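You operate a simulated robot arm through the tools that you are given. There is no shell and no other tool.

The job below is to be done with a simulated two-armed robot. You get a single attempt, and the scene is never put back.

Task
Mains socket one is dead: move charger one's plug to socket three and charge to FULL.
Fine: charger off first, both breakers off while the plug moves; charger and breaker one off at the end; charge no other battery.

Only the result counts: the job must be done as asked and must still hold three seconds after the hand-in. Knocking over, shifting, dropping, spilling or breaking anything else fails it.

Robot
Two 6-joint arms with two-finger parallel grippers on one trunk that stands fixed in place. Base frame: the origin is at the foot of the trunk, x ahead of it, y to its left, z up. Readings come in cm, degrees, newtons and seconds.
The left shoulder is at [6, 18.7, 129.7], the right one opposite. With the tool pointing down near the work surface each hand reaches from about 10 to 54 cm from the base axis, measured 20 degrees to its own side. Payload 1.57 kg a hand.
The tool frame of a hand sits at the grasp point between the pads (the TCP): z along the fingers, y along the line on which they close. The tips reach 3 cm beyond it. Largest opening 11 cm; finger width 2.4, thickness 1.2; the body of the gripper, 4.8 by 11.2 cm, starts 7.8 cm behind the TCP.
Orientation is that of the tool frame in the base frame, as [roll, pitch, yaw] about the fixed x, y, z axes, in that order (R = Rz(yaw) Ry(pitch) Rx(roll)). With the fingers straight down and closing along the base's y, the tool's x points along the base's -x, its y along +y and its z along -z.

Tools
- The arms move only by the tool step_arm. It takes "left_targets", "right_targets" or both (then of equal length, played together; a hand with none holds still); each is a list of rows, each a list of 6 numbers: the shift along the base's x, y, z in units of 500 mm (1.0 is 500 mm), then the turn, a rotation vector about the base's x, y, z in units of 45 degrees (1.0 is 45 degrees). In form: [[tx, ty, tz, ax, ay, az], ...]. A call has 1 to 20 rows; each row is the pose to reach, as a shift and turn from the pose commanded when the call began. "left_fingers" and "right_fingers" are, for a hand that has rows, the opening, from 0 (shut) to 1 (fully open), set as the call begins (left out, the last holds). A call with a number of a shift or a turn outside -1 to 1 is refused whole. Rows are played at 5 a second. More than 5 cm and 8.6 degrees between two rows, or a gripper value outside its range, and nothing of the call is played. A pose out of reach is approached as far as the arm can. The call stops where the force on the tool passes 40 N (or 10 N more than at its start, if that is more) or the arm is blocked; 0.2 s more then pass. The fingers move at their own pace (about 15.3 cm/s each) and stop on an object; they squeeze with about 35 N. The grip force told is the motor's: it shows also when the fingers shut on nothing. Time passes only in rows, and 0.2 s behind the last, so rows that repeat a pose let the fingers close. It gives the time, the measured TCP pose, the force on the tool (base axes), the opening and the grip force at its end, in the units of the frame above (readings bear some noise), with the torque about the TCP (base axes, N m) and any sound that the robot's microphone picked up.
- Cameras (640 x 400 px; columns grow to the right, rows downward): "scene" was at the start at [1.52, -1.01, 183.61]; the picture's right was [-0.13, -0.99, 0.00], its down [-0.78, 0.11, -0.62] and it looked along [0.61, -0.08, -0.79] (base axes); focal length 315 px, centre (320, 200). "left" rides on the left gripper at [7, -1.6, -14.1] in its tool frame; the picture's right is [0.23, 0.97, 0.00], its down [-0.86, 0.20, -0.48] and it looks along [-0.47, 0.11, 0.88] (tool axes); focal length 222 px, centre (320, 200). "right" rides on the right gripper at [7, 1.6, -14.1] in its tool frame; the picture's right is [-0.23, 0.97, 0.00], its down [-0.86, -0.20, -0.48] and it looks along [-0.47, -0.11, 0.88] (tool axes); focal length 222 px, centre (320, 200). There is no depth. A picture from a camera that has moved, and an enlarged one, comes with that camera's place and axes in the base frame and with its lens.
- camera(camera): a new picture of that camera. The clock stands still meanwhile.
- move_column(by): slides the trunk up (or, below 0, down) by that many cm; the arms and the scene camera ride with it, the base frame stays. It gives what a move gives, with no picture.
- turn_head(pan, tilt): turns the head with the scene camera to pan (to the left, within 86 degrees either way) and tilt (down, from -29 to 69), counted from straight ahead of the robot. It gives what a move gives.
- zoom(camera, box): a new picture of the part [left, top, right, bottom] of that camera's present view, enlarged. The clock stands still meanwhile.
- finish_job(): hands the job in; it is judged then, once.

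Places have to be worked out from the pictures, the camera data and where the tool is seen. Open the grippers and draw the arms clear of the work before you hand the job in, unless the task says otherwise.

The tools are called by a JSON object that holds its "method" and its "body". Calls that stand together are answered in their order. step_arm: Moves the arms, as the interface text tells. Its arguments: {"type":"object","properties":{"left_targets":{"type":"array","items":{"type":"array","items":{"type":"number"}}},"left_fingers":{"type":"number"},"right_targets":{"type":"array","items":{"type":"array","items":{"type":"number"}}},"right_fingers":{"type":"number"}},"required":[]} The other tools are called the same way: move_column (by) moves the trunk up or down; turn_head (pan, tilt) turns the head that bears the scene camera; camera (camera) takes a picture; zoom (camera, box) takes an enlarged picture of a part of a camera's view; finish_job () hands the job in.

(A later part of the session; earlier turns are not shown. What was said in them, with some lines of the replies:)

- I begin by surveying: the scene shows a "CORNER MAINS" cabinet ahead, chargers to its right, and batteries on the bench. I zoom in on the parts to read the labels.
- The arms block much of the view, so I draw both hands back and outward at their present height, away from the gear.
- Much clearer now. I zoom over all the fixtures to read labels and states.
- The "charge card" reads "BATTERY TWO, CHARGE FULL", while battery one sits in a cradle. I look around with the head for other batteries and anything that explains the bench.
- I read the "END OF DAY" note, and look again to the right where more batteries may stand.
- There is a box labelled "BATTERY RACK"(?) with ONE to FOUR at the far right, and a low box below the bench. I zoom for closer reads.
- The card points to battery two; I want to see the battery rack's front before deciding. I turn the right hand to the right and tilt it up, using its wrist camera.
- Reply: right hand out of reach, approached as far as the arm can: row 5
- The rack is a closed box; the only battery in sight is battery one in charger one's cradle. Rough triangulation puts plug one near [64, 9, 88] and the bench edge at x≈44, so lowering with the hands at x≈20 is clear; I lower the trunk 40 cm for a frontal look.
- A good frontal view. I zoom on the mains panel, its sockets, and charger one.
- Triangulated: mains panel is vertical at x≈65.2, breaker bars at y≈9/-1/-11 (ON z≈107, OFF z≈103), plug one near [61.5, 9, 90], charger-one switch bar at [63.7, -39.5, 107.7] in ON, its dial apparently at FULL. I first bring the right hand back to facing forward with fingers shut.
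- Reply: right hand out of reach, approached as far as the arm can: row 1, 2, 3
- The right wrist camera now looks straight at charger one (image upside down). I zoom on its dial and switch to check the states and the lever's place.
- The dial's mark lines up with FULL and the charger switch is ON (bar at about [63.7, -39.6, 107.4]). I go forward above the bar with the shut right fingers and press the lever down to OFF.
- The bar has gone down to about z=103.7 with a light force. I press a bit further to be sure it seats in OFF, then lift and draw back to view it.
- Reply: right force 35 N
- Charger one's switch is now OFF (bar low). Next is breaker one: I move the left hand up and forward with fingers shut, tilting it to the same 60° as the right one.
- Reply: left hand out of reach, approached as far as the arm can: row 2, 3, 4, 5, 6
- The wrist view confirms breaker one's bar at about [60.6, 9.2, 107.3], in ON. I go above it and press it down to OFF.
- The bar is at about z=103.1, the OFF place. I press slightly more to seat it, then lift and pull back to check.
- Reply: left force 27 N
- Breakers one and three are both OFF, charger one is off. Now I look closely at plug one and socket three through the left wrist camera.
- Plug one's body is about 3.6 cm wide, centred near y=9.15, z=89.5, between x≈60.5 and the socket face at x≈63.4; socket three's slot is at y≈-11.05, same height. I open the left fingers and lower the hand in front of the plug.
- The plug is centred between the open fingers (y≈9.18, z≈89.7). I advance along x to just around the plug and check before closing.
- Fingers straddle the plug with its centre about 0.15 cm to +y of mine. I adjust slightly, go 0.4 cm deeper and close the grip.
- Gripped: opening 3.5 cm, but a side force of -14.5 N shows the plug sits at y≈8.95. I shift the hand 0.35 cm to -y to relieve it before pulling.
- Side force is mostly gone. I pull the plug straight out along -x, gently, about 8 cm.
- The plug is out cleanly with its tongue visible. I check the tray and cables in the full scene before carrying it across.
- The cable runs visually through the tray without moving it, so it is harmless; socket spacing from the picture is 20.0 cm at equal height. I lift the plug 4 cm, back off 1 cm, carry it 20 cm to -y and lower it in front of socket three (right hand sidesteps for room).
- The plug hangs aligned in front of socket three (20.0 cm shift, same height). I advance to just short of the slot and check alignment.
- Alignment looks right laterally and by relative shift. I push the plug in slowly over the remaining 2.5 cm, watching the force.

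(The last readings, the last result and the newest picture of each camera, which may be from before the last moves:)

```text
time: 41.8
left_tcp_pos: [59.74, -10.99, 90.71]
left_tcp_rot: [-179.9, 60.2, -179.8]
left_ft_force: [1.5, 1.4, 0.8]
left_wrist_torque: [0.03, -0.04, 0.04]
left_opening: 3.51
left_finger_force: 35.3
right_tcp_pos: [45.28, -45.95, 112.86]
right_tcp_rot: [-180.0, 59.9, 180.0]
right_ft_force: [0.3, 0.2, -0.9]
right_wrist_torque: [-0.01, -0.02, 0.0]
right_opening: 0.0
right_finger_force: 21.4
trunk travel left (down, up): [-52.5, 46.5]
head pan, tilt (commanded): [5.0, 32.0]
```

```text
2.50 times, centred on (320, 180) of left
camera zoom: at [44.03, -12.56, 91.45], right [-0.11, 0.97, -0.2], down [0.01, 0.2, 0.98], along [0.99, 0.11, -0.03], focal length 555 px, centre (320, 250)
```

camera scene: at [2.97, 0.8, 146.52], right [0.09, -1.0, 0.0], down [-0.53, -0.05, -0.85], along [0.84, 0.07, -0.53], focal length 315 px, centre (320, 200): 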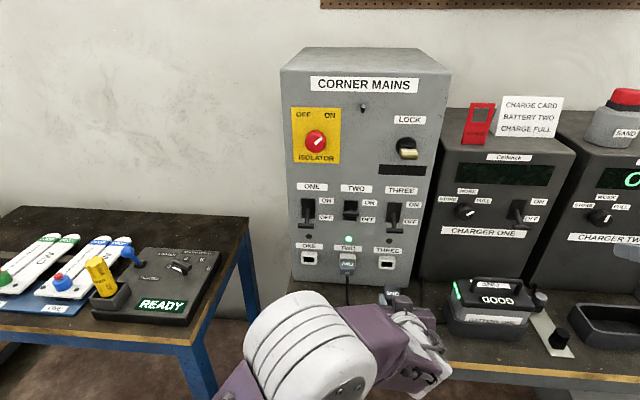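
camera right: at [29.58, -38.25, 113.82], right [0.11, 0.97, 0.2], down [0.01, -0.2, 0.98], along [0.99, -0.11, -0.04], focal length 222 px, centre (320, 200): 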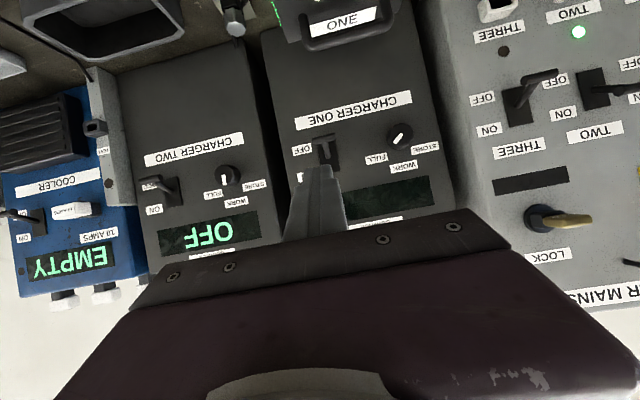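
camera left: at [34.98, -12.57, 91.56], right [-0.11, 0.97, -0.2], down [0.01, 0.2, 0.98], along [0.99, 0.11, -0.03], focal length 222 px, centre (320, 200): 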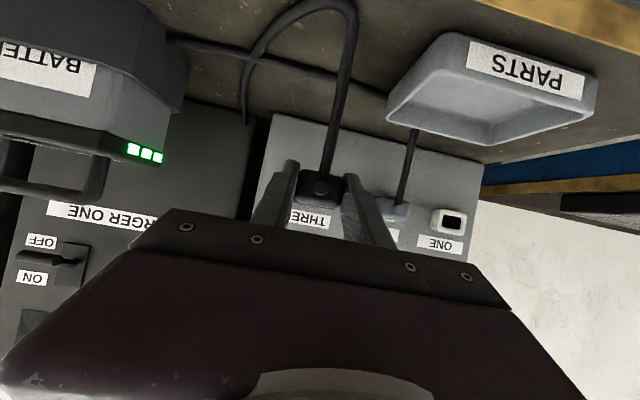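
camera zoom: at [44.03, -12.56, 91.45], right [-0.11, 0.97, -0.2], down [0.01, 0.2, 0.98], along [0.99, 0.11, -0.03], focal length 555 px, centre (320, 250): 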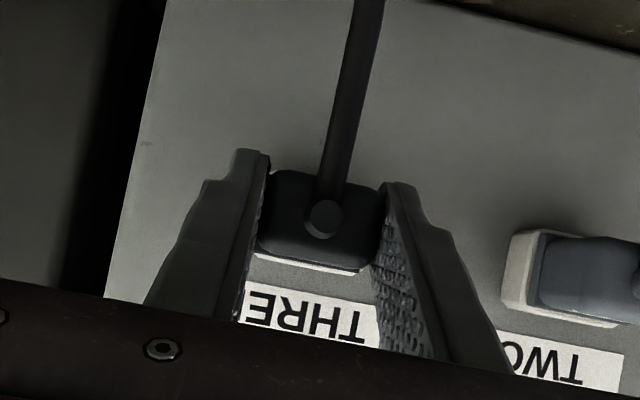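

The plug slid in with hardly any force. I push a few millimetres more to be sure it seats fully, reading the force.

{"method": "step_arm", "body": {"left_targets": [[0.003, 0, 0, 0, 0, 0], [0.006, 0, 0, 0, 0, 0], [0.006, 0, 0, 0, 0, 0]]}}

```text
time: 42.6
left_tcp_pos: [59.77, -11.08, 90.53]
left_tcp_rot: [-179.9, 60.1, -179.9]
left_ft_force: [-10.8, 2.6, -0.4]
left_wrist_torque: [-0.01, 0.05, 0.18]
left_opening: 3.51
left_finger_force: 34.9
right_tcp_pos: [45.06, -45.91, 112.89]
right_tcp_rot: [-180.0, 60.2, -180.0]
right_ft_force: [-1.1, 0.2, -0.1]
right_wrist_torque: [-0.02, -0.02, -0.01]
right_opening: 0.01
right_finger_force: 22.1
trunk travel left (down, up): [-52.5, 46.5]
head pan, tilt (commanded): [5.0, 32.0]
```

Resistance of about 11 N shows it bottoming. One more small push, then I open the fingers and back out straight along -x.

{"method": "step_arm", "body": {"left_targets": [[0.003, 0, 0, 0, 0, 0], [0.006, 0, 0, 0, 0, 0], [0.006, 0, 0, 0, 0, 0]]}}

{"method": "step_arm", "body": {"left_targets": [[-0.006, 0, 0, 0, 0, 0], [-0.01, 0, 0, 0, 0, 0], [-0.01, 0, 0, 0, 0, 0], [-0.01, 0, 0, 0, 0, 0]], "left_fingers": 0.55}}

{"method": "zoom", "body": {"camera": "left", "box": [240, 100, 400, 260]}}

```text
time: 43.4
left_tcp_pos: [59.86, -11.08, 90.39]
left_tcp_rot: [-179.9, 60.1, -180.0]
left_ft_force: [-25.7, 7.2, -6.0]
left_wrist_torque: [0.05, 0.13, 0.21]
left_opening: 3.54
left_finger_force: 34.8
right_tcp_pos: [44.74, -45.75, 112.95]
right_tcp_rot: [-179.9, 60.1, -179.9]
right_ft_force: [0.4, -0.4, -0.5]
right_wrist_torque: [0.0, 0.06, -0.01]
right_opening: 0.0
right_finger_force: 20.8
trunk travel left (down, up): [-52.5, 46.5]
head pan, tilt (commanded): [5.0, 32.0]
```

```text
time: 44.4
left_tcp_pos: [59.81, -11.19, 90.45]
left_tcp_rot: [-179.8, 60.0, -179.9]
left_ft_force: [0.0, -0.1, -0.3]
left_wrist_torque: [-0.02, -0.02, -0.03]
left_opening: 6.08
left_finger_force: 0.1
right_tcp_pos: [45.22, -45.8, 112.84]
right_tcp_rot: [180.0, 60.0, 180.0]
right_ft_force: [-1.0, -0.7, -0.4]
right_wrist_torque: [-0.01, 0.01, -0.02]
right_opening: 0.01
right_finger_force: 21.4
trunk travel left (down, up): [-52.5, 46.5]
head pan, tilt (commanded): [5.0, 32.0]
```

```text
2.50 times, centred on (320, 180) of left
camera zoom: at [43.98, -12.62, 91.39], right [-0.11, 0.97, -0.2], down [0.01, 0.2, 0.98], along [0.99, 0.11, -0.03], focal length 555 px, centre (320, 250)
```

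zoom: 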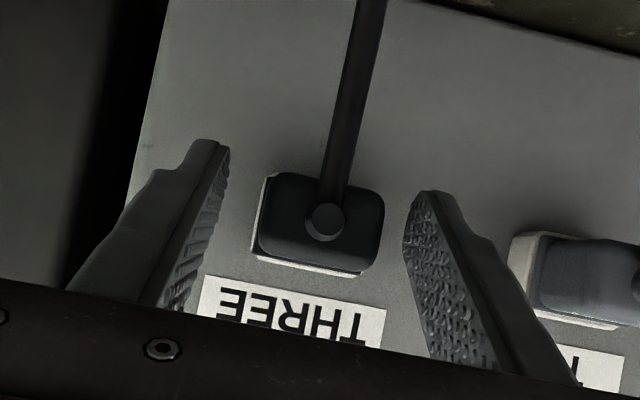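

Released, the plug stays in place. I back out along -x and inspect.

{"method": "step_arm", "body": {"left_targets": [[-0.05, 0, 0, 0, 0, 0], [-0.12, 0, 0, 0, 0, 0], [-0.2, 0, 0.02, 0, 0, 0], [-0.28, 0, 0.06, 0, 0, 0]]}}

{"method": "camera", "body": {"camera": "scene"}}

{"method": "zoom", "body": {"camera": "scene", "box": [290, 210, 430, 298]}}

{"method": "camera", "body": {"camera": "left"}}

```text
time: 45.4
left_tcp_pos: [45.96, -11.25, 93.64]
left_tcp_rot: [-179.9, 60.0, -179.9]
left_ft_force: [0.0, -0.4, 0.3]
left_wrist_torque: [0.01, 0.02, 0.02]
left_opening: 6.05
left_finger_force: 0.1
right_tcp_pos: [45.16, -45.84, 112.87]
right_tcp_rot: [-180.0, 60.2, 180.0]
right_ft_force: [0.9, 0.2, -0.7]
right_wrist_torque: [0.03, 0.01, 0.0]
right_opening: 0.0
right_finger_force: 21.2
trunk travel left (down, up): [-52.5, 46.5]
head pan, tilt (commanded): [5.0, 32.0]
```

```text
taken
camera scene: at [2.82, 0.81, 146.52], right [0.09, -1.0, 0.0], down [-0.53, -0.05, -0.85], along [0.85, 0.07, -0.53], focal length 315 px, centre (320, 200)
```

scene: 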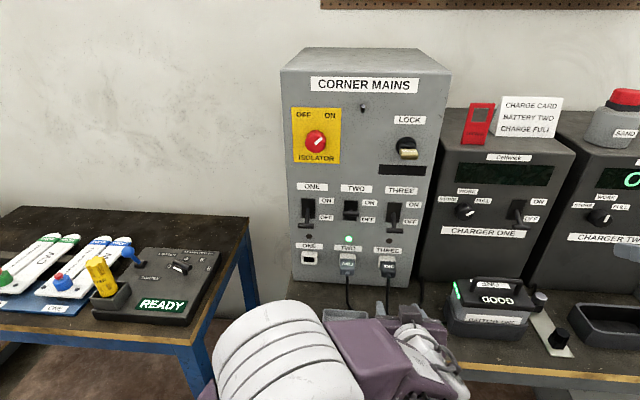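

```text
4.55 times, centred on (360, 254) of scene
camera zoom: at [2.82, 0.81, 146.52], right [0.09, -1.0, 0.0], down [-0.53, -0.05, -0.85], along [0.85, 0.07, -0.53], focal length 1432 px, centre (138, -46)
```

zoom: 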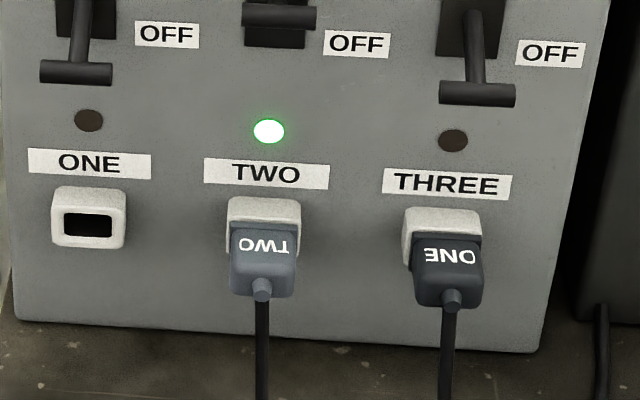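

```text
taken
camera left: at [30.17, -12.78, 94.55], right [-0.11, 0.97, -0.2], down [0.01, 0.2, 0.98], along [0.99, 0.11, -0.03], focal length 222 px, centre (320, 200)
```

left: 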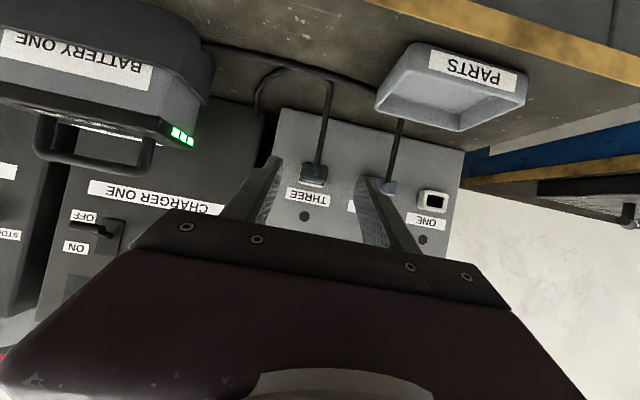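

The plug sits in socket three just like plug two in its socket, and socket one is empty. Next I shut the left fingers and go below breaker three's bar (at about [60.8, -11, 103]) to push it up to ON.

{"method": "step_arm", "body": {"left_targets": [[0, 0.002, 0.05, 0, 0, 0], [0, 0.005, 0.107, 0, 0, 0], [0.08, 0.005, 0.107, 0, 0, 0], [0.16, 0.005, 0.107, 0, 0, 0], [0.245, 0.005, 0.107, 0, 0, 0]], "left_fingers": 0}}

{"method": "camera", "body": {"camera": "left"}}

{"method": "zoom", "body": {"camera": "scene", "box": [310, 170, 470, 270]}}

```text
time: 46.6
left_tcp_pos: [58.29, -10.41, 98.75]
left_tcp_rot: [-179.8, 60.0, -179.9]
left_ft_force: [0.5, -0.4, -0.1]
left_wrist_torque: [-0.02, 0.01, -0.04]
left_opening: 0.0
left_finger_force: 21.2
right_tcp_pos: [45.43, -45.95, 112.67]
right_tcp_rot: [-180.0, 59.9, 180.0]
right_ft_force: [0.0, 0.2, 0.6]
right_wrist_torque: [-0.02, 0.03, 0.01]
right_opening: 0.03
right_finger_force: 21.3
trunk travel left (down, up): [-52.5, 46.5]
head pan, tilt (commanded): [5.0, 32.0]
```

```text
taken
camera left: at [42.49, -11.88, 99.8], right [-0.11, 0.97, -0.2], down [0.01, 0.2, 0.98], along [0.99, 0.11, -0.04], focal length 222 px, centre (320, 200)
```

left: 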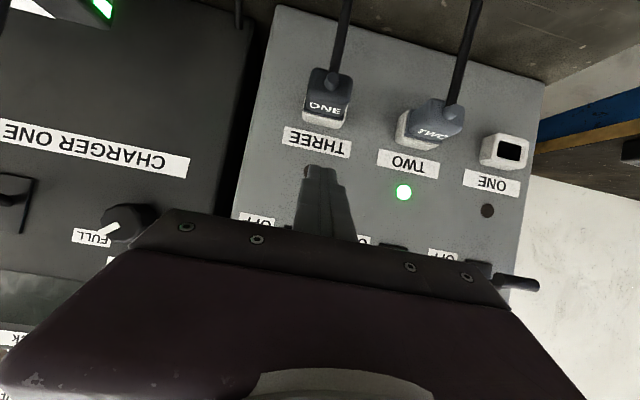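

```text
4.00 times, centred on (390, 220) of scene
camera zoom: at [3.19, 0.78, 146.51], right [0.09, -1.0, 0.0], down [-0.53, -0.05, -0.85], along [0.84, 0.07, -0.53], focal length 1261 px, centre (40, 120)
```

zoom: 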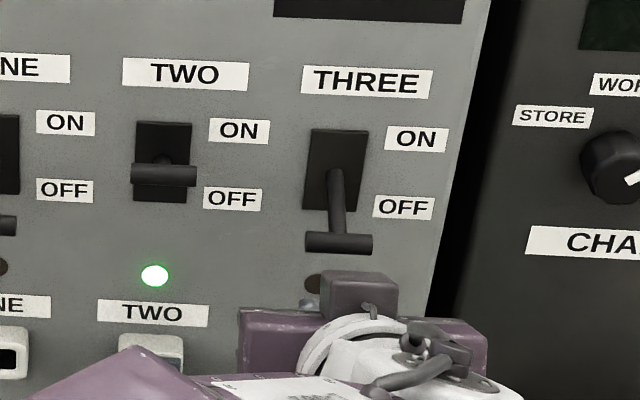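

The tips are under the bar. I shift 0.4 cm to -y and raise to swing the lever up to ON.

{"method": "step_arm", "body": {"left_targets": [[0, -0.008, 0.03, 0, 0, 0], [0, -0.008, 0.06, 0, 0, 0], [0, -0.008, 0.08, 0, 0, 0], [0, -0.008, 0.1, 0, 0, 0], [0, -0.008, 0.12, 0, 0, 0], [0, -0.008, 0.14, 0, 0, 0], [0, -0.008, 0.155, 0, 0, 0], [0, -0.008, 0.165, 0, 0, 0]]}}

{"method": "zoom", "body": {"camera": "scene", "box": [310, 170, 470, 270]}}

{"method": "camera", "body": {"camera": "left"}}

```text
time: 48.4
left_tcp_pos: [57.88, -11.42, 106.73]
left_tcp_rot: [179.5, 59.5, 179.7]
left_ft_force: [-10.7, 2.1, -26.4]
left_wrist_torque: [-0.1, 0.66, -0.14]
left_opening: 0.04
left_finger_force: 21.6
right_tcp_pos: [45.18, -45.88, 112.78]
right_tcp_rot: [-180.0, 59.9, 179.9]
right_ft_force: [0.3, 0.1, -0.8]
right_wrist_torque: [0.01, -0.02, -0.01]
right_opening: 0.01
right_finger_force: 21.2
trunk travel left (down, up): [-52.5, 46.5]
head pan, tilt (commanded): [5.0, 32.0]
```

```text
4.00 times, centred on (390, 220) of scene
camera zoom: at [3.11, 0.76, 146.46], right [0.09, -1.0, 0.0], down [-0.53, -0.05, -0.85], along [0.84, 0.07, -0.53], focal length 1261 px, centre (40, 120)
```

zoom: 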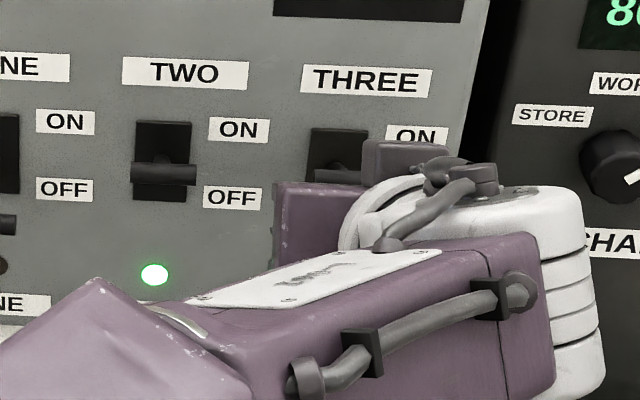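

```text
taken
camera left: at [42.17, -12.86, 107.73], right [-0.12, 0.97, -0.19], down [0.02, 0.2, 0.98], along [0.99, 0.11, -0.04], focal length 222 px, centre (320, 200)
```

left: 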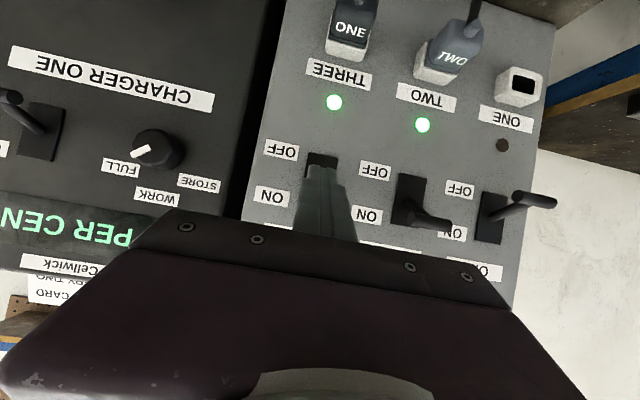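

Lamp three is green and charger one's display lit up ("8? PER CENT"). I lower off the bar, draw the left hand back and out, and read the display.

{"method": "step_arm", "body": {"left_targets": [[0, 0, -0.04, 0, 0, 0], [0, 0, -0.08, 0, 0, 0], [-0.08, 0.02, -0.08, 0, 0, 0], [-0.16, 0.06, -0.06, 0, 0, 0], [-0.22, 0.12, -0.04, 0, 0, 0], [-0.26, 0.2, -0.02, 0, 0, 0], [-0.28, 0.28, 0, 0, 0, 0], [-0.28, 0.37, 0, 0, 0, 0], [-0.28, 0.46, 0, 0, 0, 0]]}}

{"method": "camera", "body": {"camera": "scene"}}

{"method": "zoom", "body": {"camera": "scene", "box": [420, 140, 580, 240]}}

{"method": "zoom", "body": {"camera": "scene", "box": [280, 170, 440, 290]}}

{"method": "camera", "body": {"camera": "right"}}

```text
time: 50.4
left_tcp_pos: [44.01, 12.1, 107.04]
left_tcp_rot: [-180.0, 60.1, -179.7]
left_ft_force: [0.5, 0.0, 0.9]
left_wrist_torque: [0.0, 0.06, -0.03]
left_opening: 0.0
left_finger_force: 21.3
right_tcp_pos: [45.1, -45.96, 112.87]
right_tcp_rot: [179.9, 60.1, -180.0]
right_ft_force: [0.8, 0.1, 0.1]
right_wrist_torque: [-0.03, 0.0, 0.02]
right_opening: 0.02
right_finger_force: 20.8
trunk travel left (down, up): [-52.5, 46.5]
head pan, tilt (commanded): [5.0, 32.0]
```

```text
taken
camera scene: at [2.94, 0.85, 146.52], right [0.09, -1.0, 0.0], down [-0.53, -0.05, -0.85], along [0.84, 0.07, -0.53], focal length 315 px, centre (320, 200)
```

scene: 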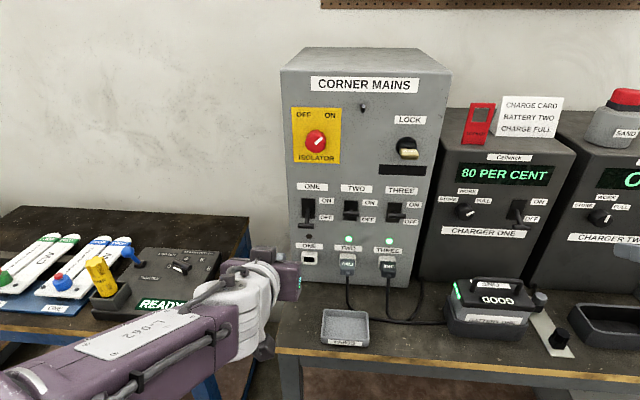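

```text
4.00 times, centred on (500, 190) of scene
camera zoom: at [2.94, 0.85, 146.52], right [0.09, -1.0, 0.0], down [-0.53, -0.05, -0.85], along [0.84, 0.07, -0.53], focal length 1261 px, centre (-400, 240)
```

zoom: 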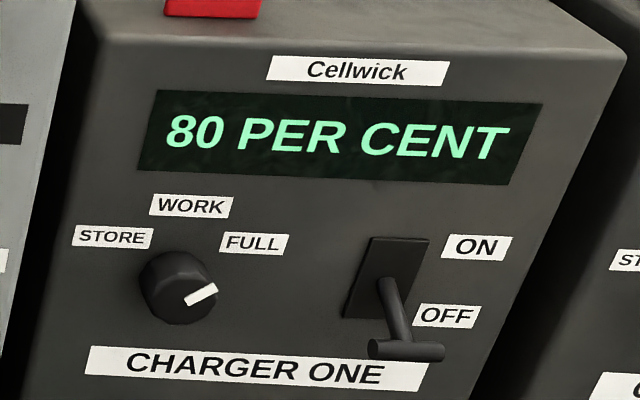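

```text
3.33 times, centred on (360, 230) of scene
camera zoom: at [2.94, 0.85, 146.52], right [0.09, -1.0, 0.0], down [-0.53, -0.05, -0.85], along [0.84, 0.07, -0.53], focal length 1050 px, centre (187, 100)
```

zoom: 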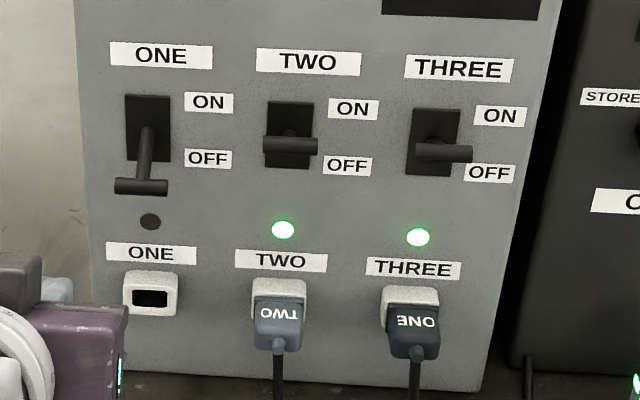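

```text
taken
camera right: at [29.43, -44.26, 113.89], right [0.11, 0.97, 0.2], down [0.01, -0.2, 0.98], along [0.99, -0.11, -0.04], focal length 222 px, centre (320, 200)
```

right: 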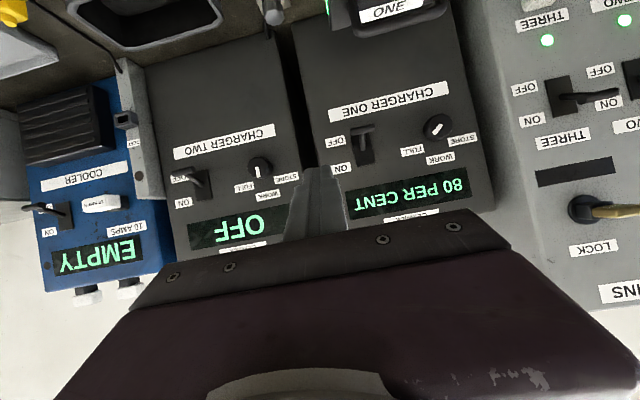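

Display reads "80 PER CENT": charger one has power through socket three and sees battery one. Now I bring the right hand in above the battery and down below the charger switch bar (OFF at about [63.9, -39.6, 103.4]).

{"method": "step_arm", "body": {"right_targets": [[0.04, 0.06, -0.02, 0, 0, 0], [0.1, 0.127, -0.06, 0, 0, 0], [0.18, 0.127, -0.1, 0, 0, 0], [0.248, 0.127, -0.157, 0, 0, 0], [0.248, 0.127, -0.22, 0, 0, 0], [0.248, 0.127, -0.268, 0, 0, 0], [0.29, 0.127, -0.268, 0, 0, 0], [0.322, 0.127, -0.268, 0, 0, 0]]}}

{"method": "camera", "body": {"camera": "right"}}

{"method": "camera", "body": {"camera": "scene"}}

```text
time: 52.2
left_tcp_pos: [44.11, 12.04, 107.04]
left_tcp_rot: [-180.0, 60.0, -179.9]
left_ft_force: [0.0, -0.1, -0.1]
left_wrist_torque: [-0.02, -0.03, -0.01]
left_opening: 0.0
left_finger_force: 21.3
right_tcp_pos: [61.61, -39.5, 99.47]
right_tcp_rot: [179.9, 60.0, -180.0]
right_ft_force: [-0.1, -0.8, 0.0]
right_wrist_torque: [-0.02, -0.04, 0.0]
right_opening: 0.01
right_finger_force: 21.4
trunk travel left (down, up): [-52.5, 46.5]
head pan, tilt (commanded): [5.0, 32.0]
```

```text
taken
camera right: at [45.92, -37.8, 100.48], right [0.11, 0.97, 0.2], down [0.01, -0.2, 0.98], along [0.99, -0.11, -0.04], focal length 222 px, centre (320, 200)
```

right: 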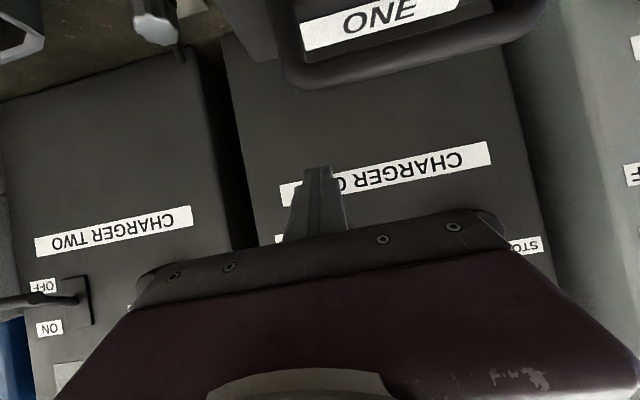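

```text
taken
camera scene: at [3.03, 0.75, 146.51], right [0.09, -1.0, 0.0], down [-0.53, -0.05, -0.85], along [0.84, 0.07, -0.53], focal length 315 px, centre (320, 200)
```

scene: 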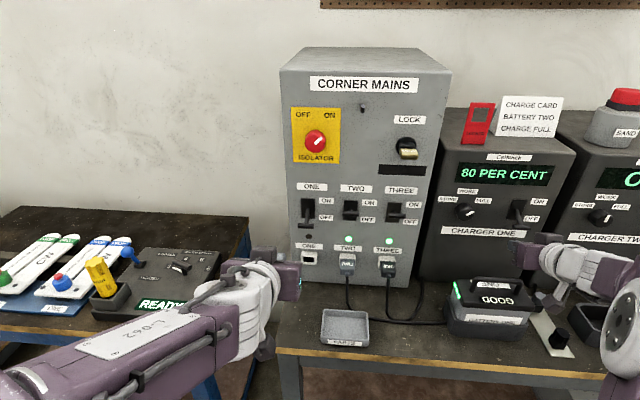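

Tips are under the charger's switch bar. I raise to flip it to ON.

{"method": "step_arm", "body": {"right_targets": [[0, 0, 0.03, 0, 0, 0], [0, 0, 0.06, 0, 0, 0], [0, 0, 0.08, 0, 0, 0], [0, 0, 0.1, 0, 0, 0], [0, 0, 0.12, 0, 0, 0], [0, 0, 0.135, 0, 0, 0], [0, 0, 0.148, 0, 0, 0], [0, 0, 0.154, 0, 0, 0]]}}

{"method": "camera", "body": {"camera": "right"}}

{"method": "camera", "body": {"camera": "scene"}}

{"method": "zoom", "body": {"camera": "scene", "box": [420, 140, 580, 240]}}

```text
time: 54.0
left_tcp_pos: [44.03, 12.05, 107.04]
left_tcp_rot: [-179.9, 60.1, -179.8]
left_ft_force: [-0.2, -0.1, 0.1]
left_wrist_torque: [0.02, -0.03, -0.02]
left_opening: 0.0
left_finger_force: 20.8
right_tcp_pos: [61.24, -39.49, 106.72]
right_tcp_rot: [179.7, 59.9, 179.8]
right_ft_force: [-5.3, 0.9, -9.5]
right_wrist_torque: [-0.07, 0.17, 0.0]
right_opening: 0.0
right_finger_force: 21.1
trunk travel left (down, up): [-52.5, 46.5]
head pan, tilt (commanded): [5.0, 32.0]
```

```text
taken
camera right: at [45.6, -37.92, 107.95], right [0.11, 0.97, 0.2], down [0.02, -0.2, 0.98], along [0.99, -0.11, -0.04], focal length 222 px, centre (320, 200)
```

right: 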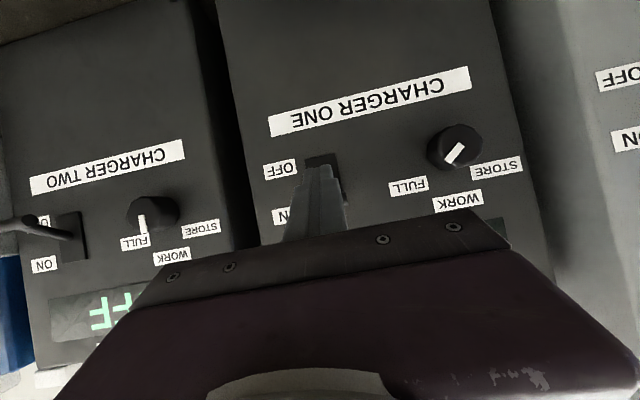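

```text
taken
camera scene: at [3.01, 0.71, 146.49], right [0.09, -1.0, 0.0], down [-0.53, -0.05, -0.85], along [0.84, 0.07, -0.53], focal length 315 px, centre (320, 200)
```

scene: 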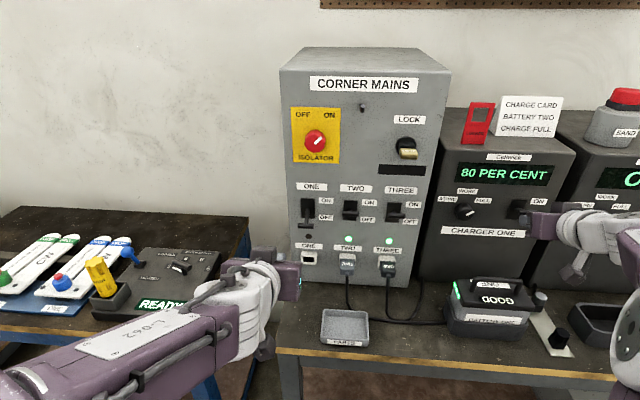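

```text
4.00 times, centred on (500, 190) of scene
camera zoom: at [3.01, 0.71, 146.49], right [0.09, -1.0, 0.0], down [-0.53, -0.05, -0.85], along [0.84, 0.07, -0.53], focal length 1261 px, centre (-400, 240)
```

zoom: 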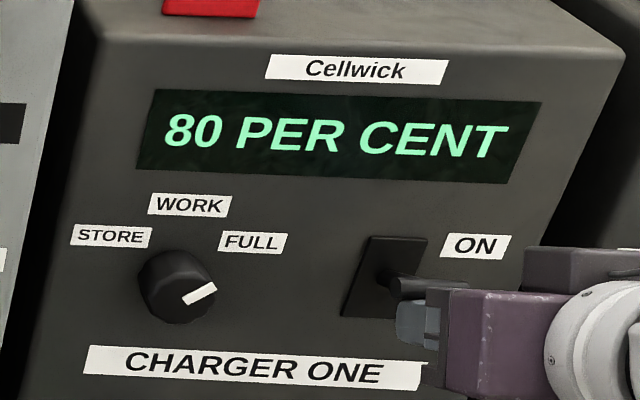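

The lever looks up at ON, display still 80 %. I nudge up a bit more to seat it, then drop off the bar, back out and watch the display over time.

{"method": "step_arm", "body": {"right_targets": [[0, 0, 0.005, 0, 0, 0], [0, 0, 0.008, 0, 0, 0]]}}

{"method": "step_arm", "body": {"right_targets": [[0, 0, -0.04, 0, 0, 0], [0, 0, -0.07, 0, 0, 0], [-0.06, 0, -0.07, 0, 0, 0], [-0.12, 0, -0.04, 0, 0, 0], [-0.18, 0, 0.02, 0, 0, 0], [-0.24, 0, 0.08, 0, 0, 0], [-0.3, 0, 0.12, 0, 0, 0]]}}

{"method": "zoom", "body": {"camera": "scene", "box": [420, 140, 580, 240]}}

{"method": "camera", "body": {"camera": "right"}}

```text
time: 54.6
left_tcp_pos: [44.1, 12.04, 106.96]
left_tcp_rot: [-179.9, 60.0, -180.0]
left_ft_force: [0.3, -0.3, -0.9]
left_wrist_torque: [0.02, -0.01, 0.03]
left_opening: 0.01
left_finger_force: 21.2
right_tcp_pos: [61.39, -39.56, 106.9]
right_tcp_rot: [179.4, 59.4, 179.7]
right_ft_force: [-16.9, 8.2, -31.6]
right_wrist_torque: [-0.13, 0.62, -0.01]
right_opening: 0.0
right_finger_force: 21.3
trunk travel left (down, up): [-52.5, 46.5]
head pan, tilt (commanded): [5.0, 32.0]
```

```text
time: 56.2
left_tcp_pos: [43.97, 12.1, 107.13]
left_tcp_rot: [-179.9, 60.2, -179.8]
left_ft_force: [-0.1, -0.3, -0.3]
left_wrist_torque: [-0.03, -0.01, -0.01]
left_opening: 0.0
left_finger_force: 21.0
right_tcp_pos: [46.42, -39.43, 113.48]
right_tcp_rot: [-179.9, 60.0, 180.0]
right_ft_force: [-0.6, 0.5, -0.6]
right_wrist_torque: [0.01, -0.02, 0.0]
right_opening: 0.01
right_finger_force: 21.3
trunk travel left (down, up): [-52.5, 46.5]
head pan, tilt (commanded): [5.0, 32.0]
```

```text
4.00 times, centred on (500, 190) of scene
camera zoom: at [2.86, 0.84, 146.52], right [0.09, -1.0, 0.0], down [-0.53, -0.05, -0.85], along [0.85, 0.07, -0.53], focal length 1261 px, centre (-400, 240)
```

zoom: 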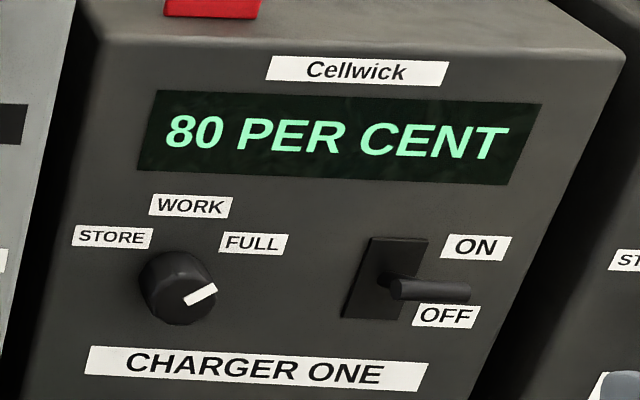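

```text
taken
camera right: at [30.65, -37.78, 114.51], right [0.11, 0.97, 0.2], down [0.01, -0.2, 0.98], along [0.99, -0.11, -0.04], focal length 222 px, centre (320, 200)
```

right: 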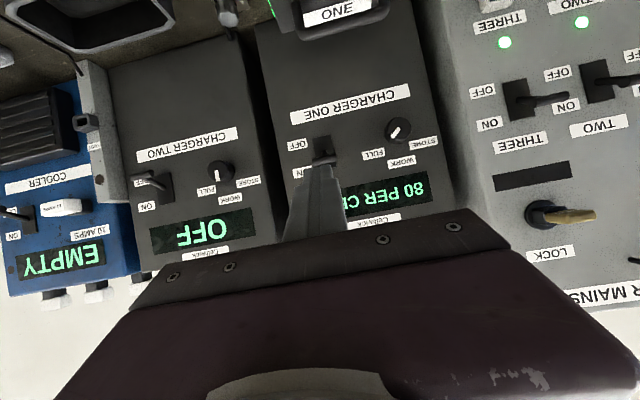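

The switch is ON. I wait four seconds with the hands still and read the display again.

{"method": "step_arm", "body": {"right_targets": [[0, 0, 0, 0, 0, 0], [0, 0, 0, 0, 0, 0], [0, 0, 0, 0, 0, 0], [0, 0, 0, 0, 0, 0], [0, 0, 0, 0, 0, 0], [0, 0, 0, 0, 0, 0], [0, 0, 0, 0, 0, 0], [0, 0, 0, 0, 0, 0], [0, 0, 0, 0, 0, 0], [0, 0, 0, 0, 0, 0], [0, 0, 0, 0, 0, 0], [0, 0, 0, 0, 0, 0], [0, 0, 0, 0, 0, 0], [0, 0, 0, 0, 0, 0], [0, 0, 0, 0, 0, 0], [0, 0, 0, 0, 0, 0], [0, 0, 0, 0, 0, 0], [0, 0, 0, 0, 0, 0], [0, 0, 0, 0, 0, 0], [0, 0, 0, 0, 0, 0]]}}

{"method": "camera", "body": {"camera": "scene"}}

{"method": "zoom", "body": {"camera": "scene", "box": [420, 140, 580, 240]}}

{"method": "zoom", "body": {"camera": "scene", "box": [430, 260, 590, 360]}}

```text
time: 60.4
left_tcp_pos: [44.05, 12.07, 107.02]
left_tcp_rot: [180.0, 60.1, -179.9]
left_ft_force: [-0.1, -0.2, -0.4]
left_wrist_torque: [0.01, 0.0, 0.04]
left_opening: 0.0
left_finger_force: 21.5
right_tcp_pos: [46.47, -39.35, 113.37]
right_tcp_rot: [-179.9, 60.0, -180.0]
right_ft_force: [0.3, 0.9, 0.0]
right_wrist_torque: [0.05, 0.02, -0.02]
right_opening: 0.0
right_finger_force: 20.6
trunk travel left (down, up): [-52.5, 46.5]
head pan, tilt (commanded): [5.0, 32.0]
```

```text
taken
camera scene: at [2.98, 0.79, 146.52], right [0.09, -1.0, 0.0], down [-0.53, -0.05, -0.85], along [0.84, 0.07, -0.53], focal length 315 px, centre (320, 200)
```

scene: 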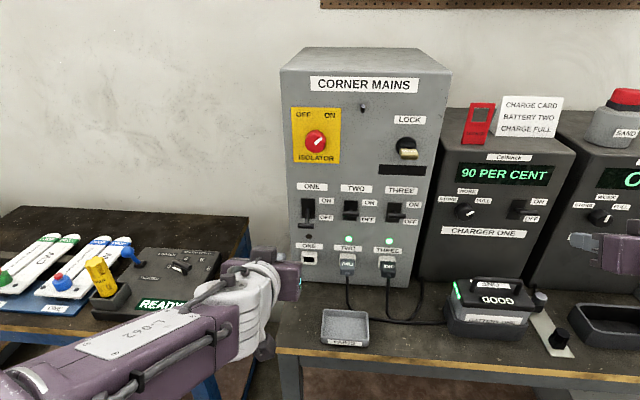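

```text
4.00 times, centred on (500, 190) of scene
camera zoom: at [2.98, 0.79, 146.52], right [0.09, -1.0, 0.0], down [-0.53, -0.05, -0.85], along [0.84, 0.07, -0.53], focal length 1261 px, centre (-400, 240)
```

zoom: 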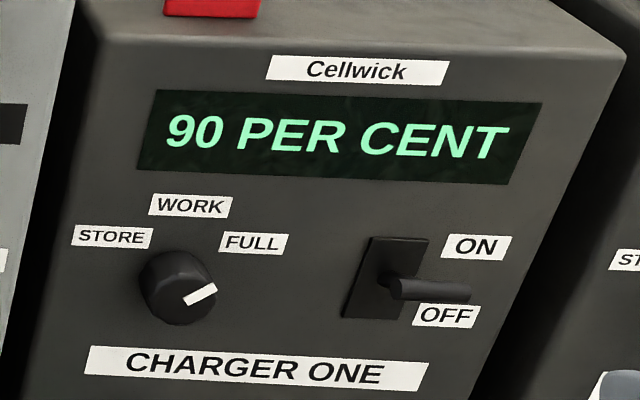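

```text
4.00 times, centred on (510, 310) of scene
camera zoom: at [2.98, 0.79, 146.52], right [0.09, -1.0, 0.0], down [-0.53, -0.05, -0.85], along [0.84, 0.07, -0.53], focal length 1261 px, centre (-440, -240)
```

zoom: 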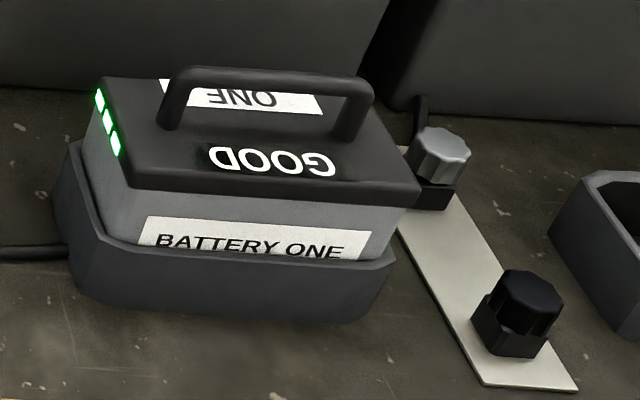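

It is charging: 90 %. While waiting I move the right hand to just above the switch bar, ready to turn it off.

{"method": "step_arm", "body": {"right_targets": [[0.08, -0.002, 0.005, 0, 0, 0], [0.16, -0.004, 0.01, 0, 0, 0], [0.24, -0.005, 0.01, 0, 0, 0], [0.315, -0.005, 0.01, 0, 0, 0], [0.315, -0.005, 0.01, 0, 0, 0], [0.315, -0.005, 0.01, 0, 0, 0], [0.315, -0.005, 0.01, 0, 0, 0], [0.315, -0.005, 0.01, 0, 0, 0], [0.315, -0.005, 0.01, 0, 0, 0], [0.315, -0.005, 0.01, 0, 0, 0], [0.315, -0.005, 0.01, 0, 0, 0], [0.315, -0.005, 0.01, 0, 0, 0], [0.315, -0.005, 0.01, 0, 0, 0], [0.315, -0.005, 0.01, 0, 0, 0]]}}

{"method": "zoom", "body": {"camera": "scene", "box": [420, 140, 580, 240]}}

```text
time: 63.4
left_tcp_pos: [44.08, 12.19, 107.12]
left_tcp_rot: [-179.9, 60.1, -179.9]
left_ft_force: [0.5, -0.1, 0.3]
left_wrist_torque: [-0.03, 0.03, 0.0]
left_opening: 0.02
left_finger_force: 21.0
right_tcp_pos: [62.32, -39.84, 113.92]
right_tcp_rot: [180.0, 60.1, -179.9]
right_ft_force: [0.4, 0.9, -0.4]
right_wrist_torque: [-0.02, -0.03, 0.01]
right_opening: 0.01
right_finger_force: 21.3
trunk travel left (down, up): [-52.5, 46.5]
head pan, tilt (commanded): [5.0, 32.0]
```

```text
4.00 times, centred on (500, 190) of scene
camera zoom: at [2.99, 0.78, 146.52], right [0.09, -1.0, 0.0], down [-0.53, -0.05, -0.85], along [0.84, 0.07, -0.53], focal length 1261 px, centre (-400, 240)
```

zoom: 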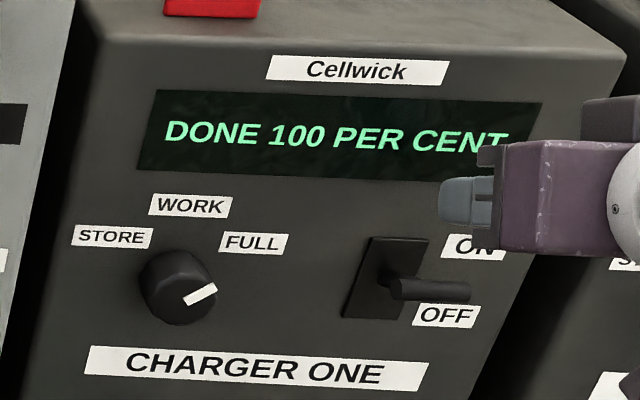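

Display: "DONE 100 PER CENT". Now I press the charger's lever down to OFF.

{"method": "step_arm", "body": {"right_targets": [[0, 0.002, -0.04, 0, 0, 0], [0, 0.004, -0.06, 0, 0, 0], [0, 0.004, -0.08, 0, 0, 0], [0, 0.004, -0.1, 0, 0, 0], [0, 0.004, -0.12, 0, 0, 0], [0, 0.004, -0.135, 0, 0, 0], [0, 0.004, -0.145, 0, 0, 0], [0, 0.004, -0.15, 0, 0, 0]]}}

{"method": "step_arm", "body": {"right_targets": [[0, 0, -0.006, 0, 0, 0], [0, 0, -0.008, 0, 0, 0]]}}

{"method": "camera", "body": {"camera": "right"}}

```text
time: 65.2
left_tcp_pos: [43.93, 12.16, 107.12]
left_tcp_rot: [-179.8, 60.2, -179.8]
left_ft_force: [0.4, 0.3, 0.2]
left_wrist_torque: [0.0, 0.0, 0.01]
left_opening: 0.0
left_finger_force: 21.3
right_tcp_pos: [62.12, -39.77, 106.78]
right_tcp_rot: [-179.8, 60.3, -179.8]
right_ft_force: [-1.5, -0.6, 11.0]
right_wrist_torque: [0.0, -0.21, -0.03]
right_opening: 0.0
right_finger_force: 21.7
trunk travel left (down, up): [-52.5, 46.5]
head pan, tilt (commanded): [5.0, 32.0]
```

```text
time: 65.8
left_tcp_pos: [43.71, 12.12, 107.25]
left_tcp_rot: [-179.8, 60.3, -179.7]
left_ft_force: [0.0, -0.2, -0.2]
left_wrist_torque: [0.0, 0.0, -0.01]
left_opening: 0.0
left_finger_force: 21.3
right_tcp_pos: [61.77, -39.52, 106.62]
right_tcp_rot: [-179.8, 60.4, -179.9]
right_ft_force: [-3.7, -3.9, 22.8]
right_wrist_torque: [-0.1, -0.47, -0.07]
right_opening: 0.0
right_finger_force: 20.8
trunk travel left (down, up): [-52.5, 46.5]
head pan, tilt (commanded): [5.0, 32.0]
```

```text
taken
camera right: at [46.14, -37.92, 107.51], right [0.11, 0.97, 0.2], down [0.01, -0.2, 0.98], along [0.99, -0.11, -0.03], focal length 222 px, centre (320, 200)
```

right: 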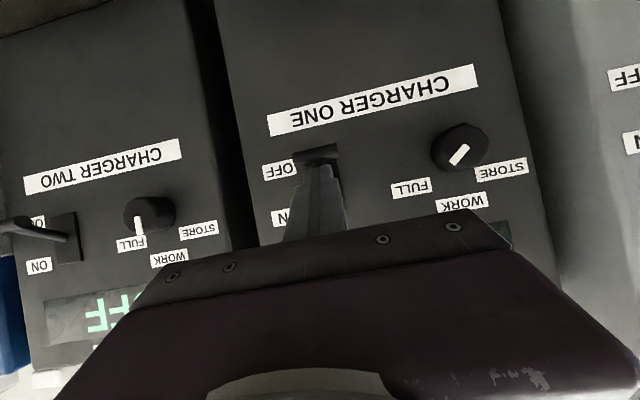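

The lever is down against its stop. I lift off, draw both hands back clear with fingers open, and check everything.

{"method": "step_arm", "body": {"right_targets": [[0, 0, 0.06, 0, 0, 0], [0, 0, 0.13, 0, 0, 0], [-0.08, 0, 0.15, 0, 0, 0], [-0.16, 0, 0.15, 0, 0, 0], [-0.24, 0, 0.15, 0, 0, 0], [-0.32, -0.02, 0.15, 0, 0, 0], [-0.4, -0.06, 0.15, 0, 0, 0], [-0.46, -0.1, 0.15, 0, 0, 0]], "left_targets": [[-0.02, 0.02, 0, 0, 0, 0], [-0.04, 0.05, 0, 0, 0, 0], [-0.06, 0.08, 0, 0, 0, 0], [-0.08, 0.11, 0, 0, 0, 0], [-0.1, 0.14, 0, 0, 0, 0], [-0.12, 0.17, 0, 0, 0, 0], [-0.14, 0.2, 0, 0, 0, 0], [-0.16, 0.22, 0, 0, 0, 0]]}}

{"method": "step_arm", "body": {"right_targets": [[0, 0, 0, 0, 0, 0], [0, 0, 0, 0, 0, 0], [0, 0, 0, 0, 0, 0]], "left_targets": [[0, 0, 0, 0, 0, 0], [0, 0, 0, 0, 0, 0], [0, 0, 0, 0, 0, 0]], "left_fingers": 1, "right_fingers": 1}}

{"method": "camera", "body": {"camera": "scene"}}

{"method": "zoom", "body": {"camera": "scene", "box": [420, 140, 580, 240]}}

{"method": "zoom", "body": {"camera": "scene", "box": [280, 170, 440, 290]}}

{"method": "camera", "body": {"camera": "right"}}

```text
time: 67.6
left_tcp_pos: [43.7, 18.04, 103.61]
left_tcp_rot: [-179.9, 60.0, -179.8]
left_ft_force: [-0.3, 0.3, -0.5]
left_wrist_torque: [0.0, -0.02, 0.03]
left_opening: 0.01
left_finger_force: 20.8
left hand out of reach, approached as far as the arm can: row 1, 2, 3, 4, 5, 6, 7, 8
right_tcp_pos: [39.1, -44.68, 113.65]
right_tcp_rot: [-180.0, 60.2, -180.0]
right_ft_force: [0.1, 0.5, -0.7]
right_wrist_torque: [0.03, -0.01, 0.01]
right_opening: 0.0
right_finger_force: 21.6
trunk travel left (down, up): [-52.5, 46.5]
head pan, tilt (commanded): [5.0, 32.0]
```

```text
time: 68.4
left_tcp_pos: [43.82, 18.04, 103.68]
left_tcp_rot: [-180.0, 60.1, -179.9]
left_ft_force: [-0.1, 0.0, 0.2]
left_wrist_torque: [0.02, 0.03, 0.01]
left_opening: 11.0
left_finger_force: 0.0
right_tcp_pos: [39.14, -44.59, 113.77]
right_tcp_rot: [180.0, 60.0, 180.0]
right_ft_force: [-0.3, -0.2, -0.3]
right_wrist_torque: [-0.01, 0.04, -0.01]
right_opening: 10.99
right_finger_force: 0.0
trunk travel left (down, up): [-52.5, 46.5]
head pan, tilt (commanded): [5.0, 32.0]
```

```text
taken
camera scene: at [2.98, 0.78, 146.52], right [0.09, -1.0, 0.0], down [-0.53, -0.05, -0.85], along [0.84, 0.07, -0.53], focal length 315 px, centre (320, 200)
```

scene: 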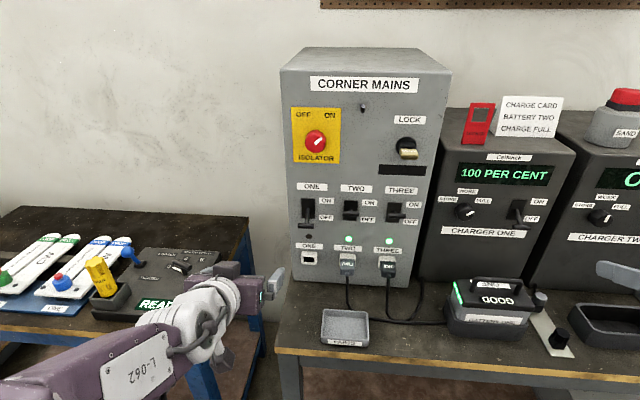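

```text
4.00 times, centred on (500, 190) of scene
camera zoom: at [2.98, 0.78, 146.52], right [0.09, -1.0, 0.0], down [-0.53, -0.05, -0.85], along [0.84, 0.07, -0.53], focal length 1261 px, centre (-400, 240)
```

zoom: 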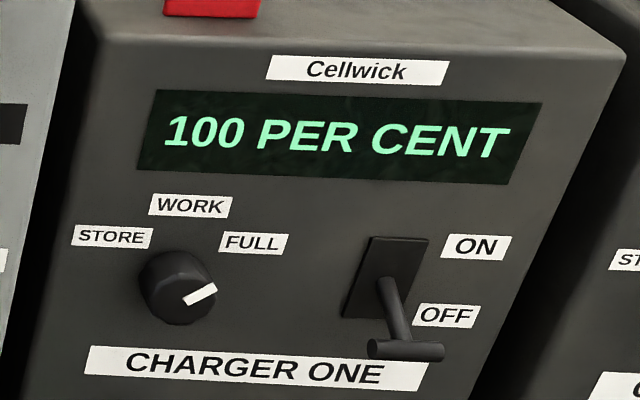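

```text
3.33 times, centred on (360, 230) of scene
camera zoom: at [2.98, 0.78, 146.52], right [0.09, -1.0, 0.0], down [-0.53, -0.05, -0.85], along [0.84, 0.07, -0.53], focal length 1050 px, centre (187, 100)
```

zoom: 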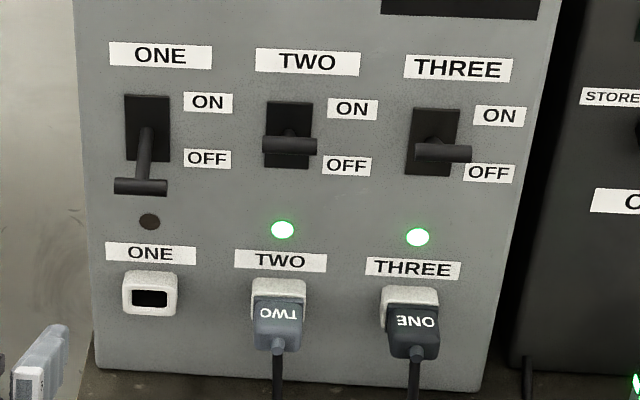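

```text
taken
camera right: at [23.5, -43.07, 114.76], right [0.11, 0.97, 0.2], down [0.01, -0.2, 0.98], along [0.99, -0.11, -0.04], focal length 222 px, centre (320, 200)
```

right: 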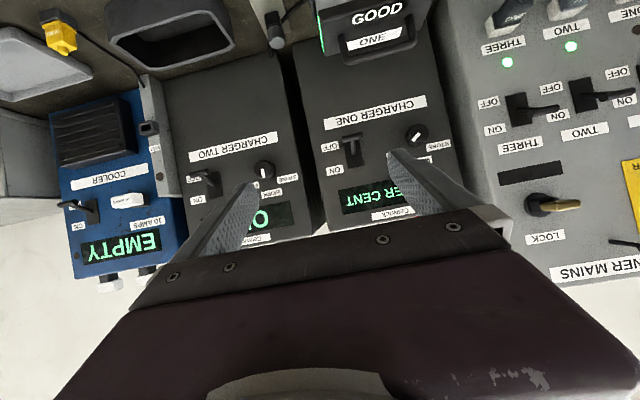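

All states are right: charger one OFF at 100 PER CENT, breaker one OFF, plug one in socket three. I fold both hands further back and upright, clear of the bench.

{"method": "step_arm", "body": {"left_targets": [[-0.04, 0.03, 0, 0, 0.15, 0], [-0.08, 0.06, 0, 0, 0.3, 0], [-0.13, 0.09, 0, 0, 0.45, 0], [-0.18, 0.12, 0, 0, 0.6, 0], [-0.23, 0.15, 0, 0, 0.75, 0], [-0.28, 0.18, 0, 0, 0.9, 0]], "right_targets": [[-0.04, 0, 0, 0, 0.15, 0], [-0.08, 0, 0, 0, 0.3, 0], [-0.12, 0, 0, 0, 0.45, 0], [-0.16, 0, 0, 0, 0.6, 0], [-0.2, 0, 0, 0, 0.75, 0], [-0.24, 0, 0, 0, 0.9, 0]]}}

{"method": "camera", "body": {"camera": "scene"}}

{"method": "zoom", "body": {"camera": "scene", "box": [270, 150, 590, 360]}}

```text
time: 69.8
left_tcp_pos: [31.43, 29.54, 100.03]
left_tcp_rot: [-178.1, 20.9, -179.9]
left_ft_force: [0.0, 0.7, 0.8]
left_wrist_torque: [-0.01, -0.02, -0.03]
left_opening: 11.01
left_finger_force: 0.1
left hand out of reach, approached as far as the arm can: row 1, 2, 3, 4, 5, 6
right_tcp_pos: [27.18, -44.5, 113.44]
right_tcp_rot: [-180.0, 19.4, 179.9]
right_ft_force: [-0.1, -0.2, 0.5]
right_wrist_torque: [-0.01, 0.01, 0.02]
right_opening: 10.99
right_finger_force: 0.0
trunk travel left (down, up): [-52.5, 46.5]
head pan, tilt (commanded): [5.0, 32.0]
```

```text
taken
camera scene: at [3.05, 0.85, 146.51], right [0.09, -1.0, 0.0], down [-0.53, -0.05, -0.85], along [0.84, 0.07, -0.53], focal length 315 px, centre (320, 200)
```

scene: 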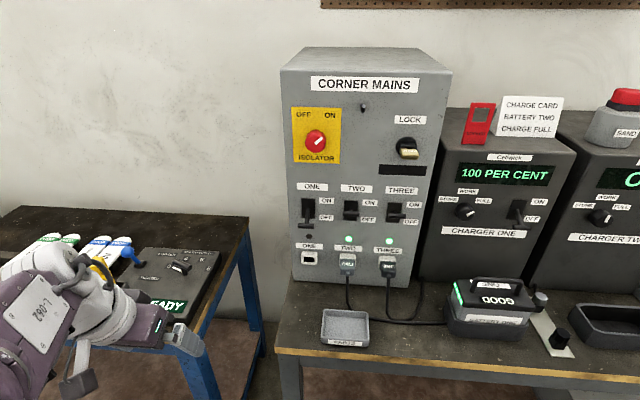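

```text
1.90 times, centred on (430, 255) of scene
camera zoom: at [3.05, 0.85, 146.51], right [0.09, -1.0, 0.0], down [-0.53, -0.05, -0.85], along [0.84, 0.07, -0.53], focal length 600 px, centre (110, 95)
```

zoom: 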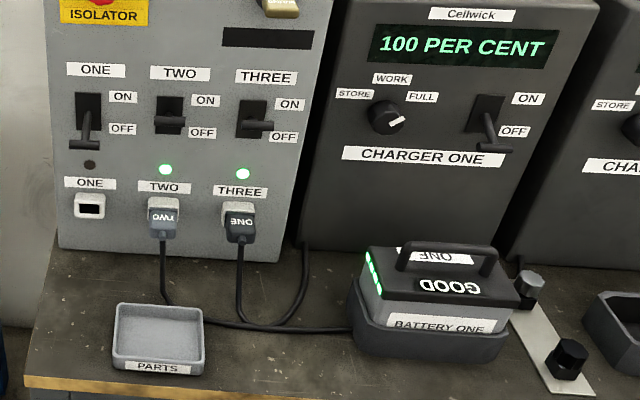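

Plug one is in socket three, the battery shows 100 PER CENT, charger one and breaker one are OFF, charger two is untouched, and the tray and other items stand where they were. The hands are open and clear, so I hand the job in.

{"method": "finish_job", "body": {}}

```text
The job is handed in.
```

Charger one's plug is now in socket three, and battery one charged to full: the display read "DONE 100 PER CENT". I've handed the job in but haven't seen the judgement.

- **Before the plug moved:** charger one was switched off first, then breaker one. Breaker three was already off.
- **Charging:** with breaker three on, the display showed 80 per cent. The dial was already at FULL, so I left it and switched charger one on until it finished.
- **At the end:** charger one and breaker one are off. Breaker three is still on, since you didn't ask for it to be off. Both hands are open and clear of the bench.
- **Charge card:** the card on charger one says "BATTERY TWO, CHARGE FULL". I saw no battery two, and battery one was in charger one's cradle, so that is the one I charged. Charger two stayed off.
- **Other items:** in the last picture the tray and other items look to be where they were.
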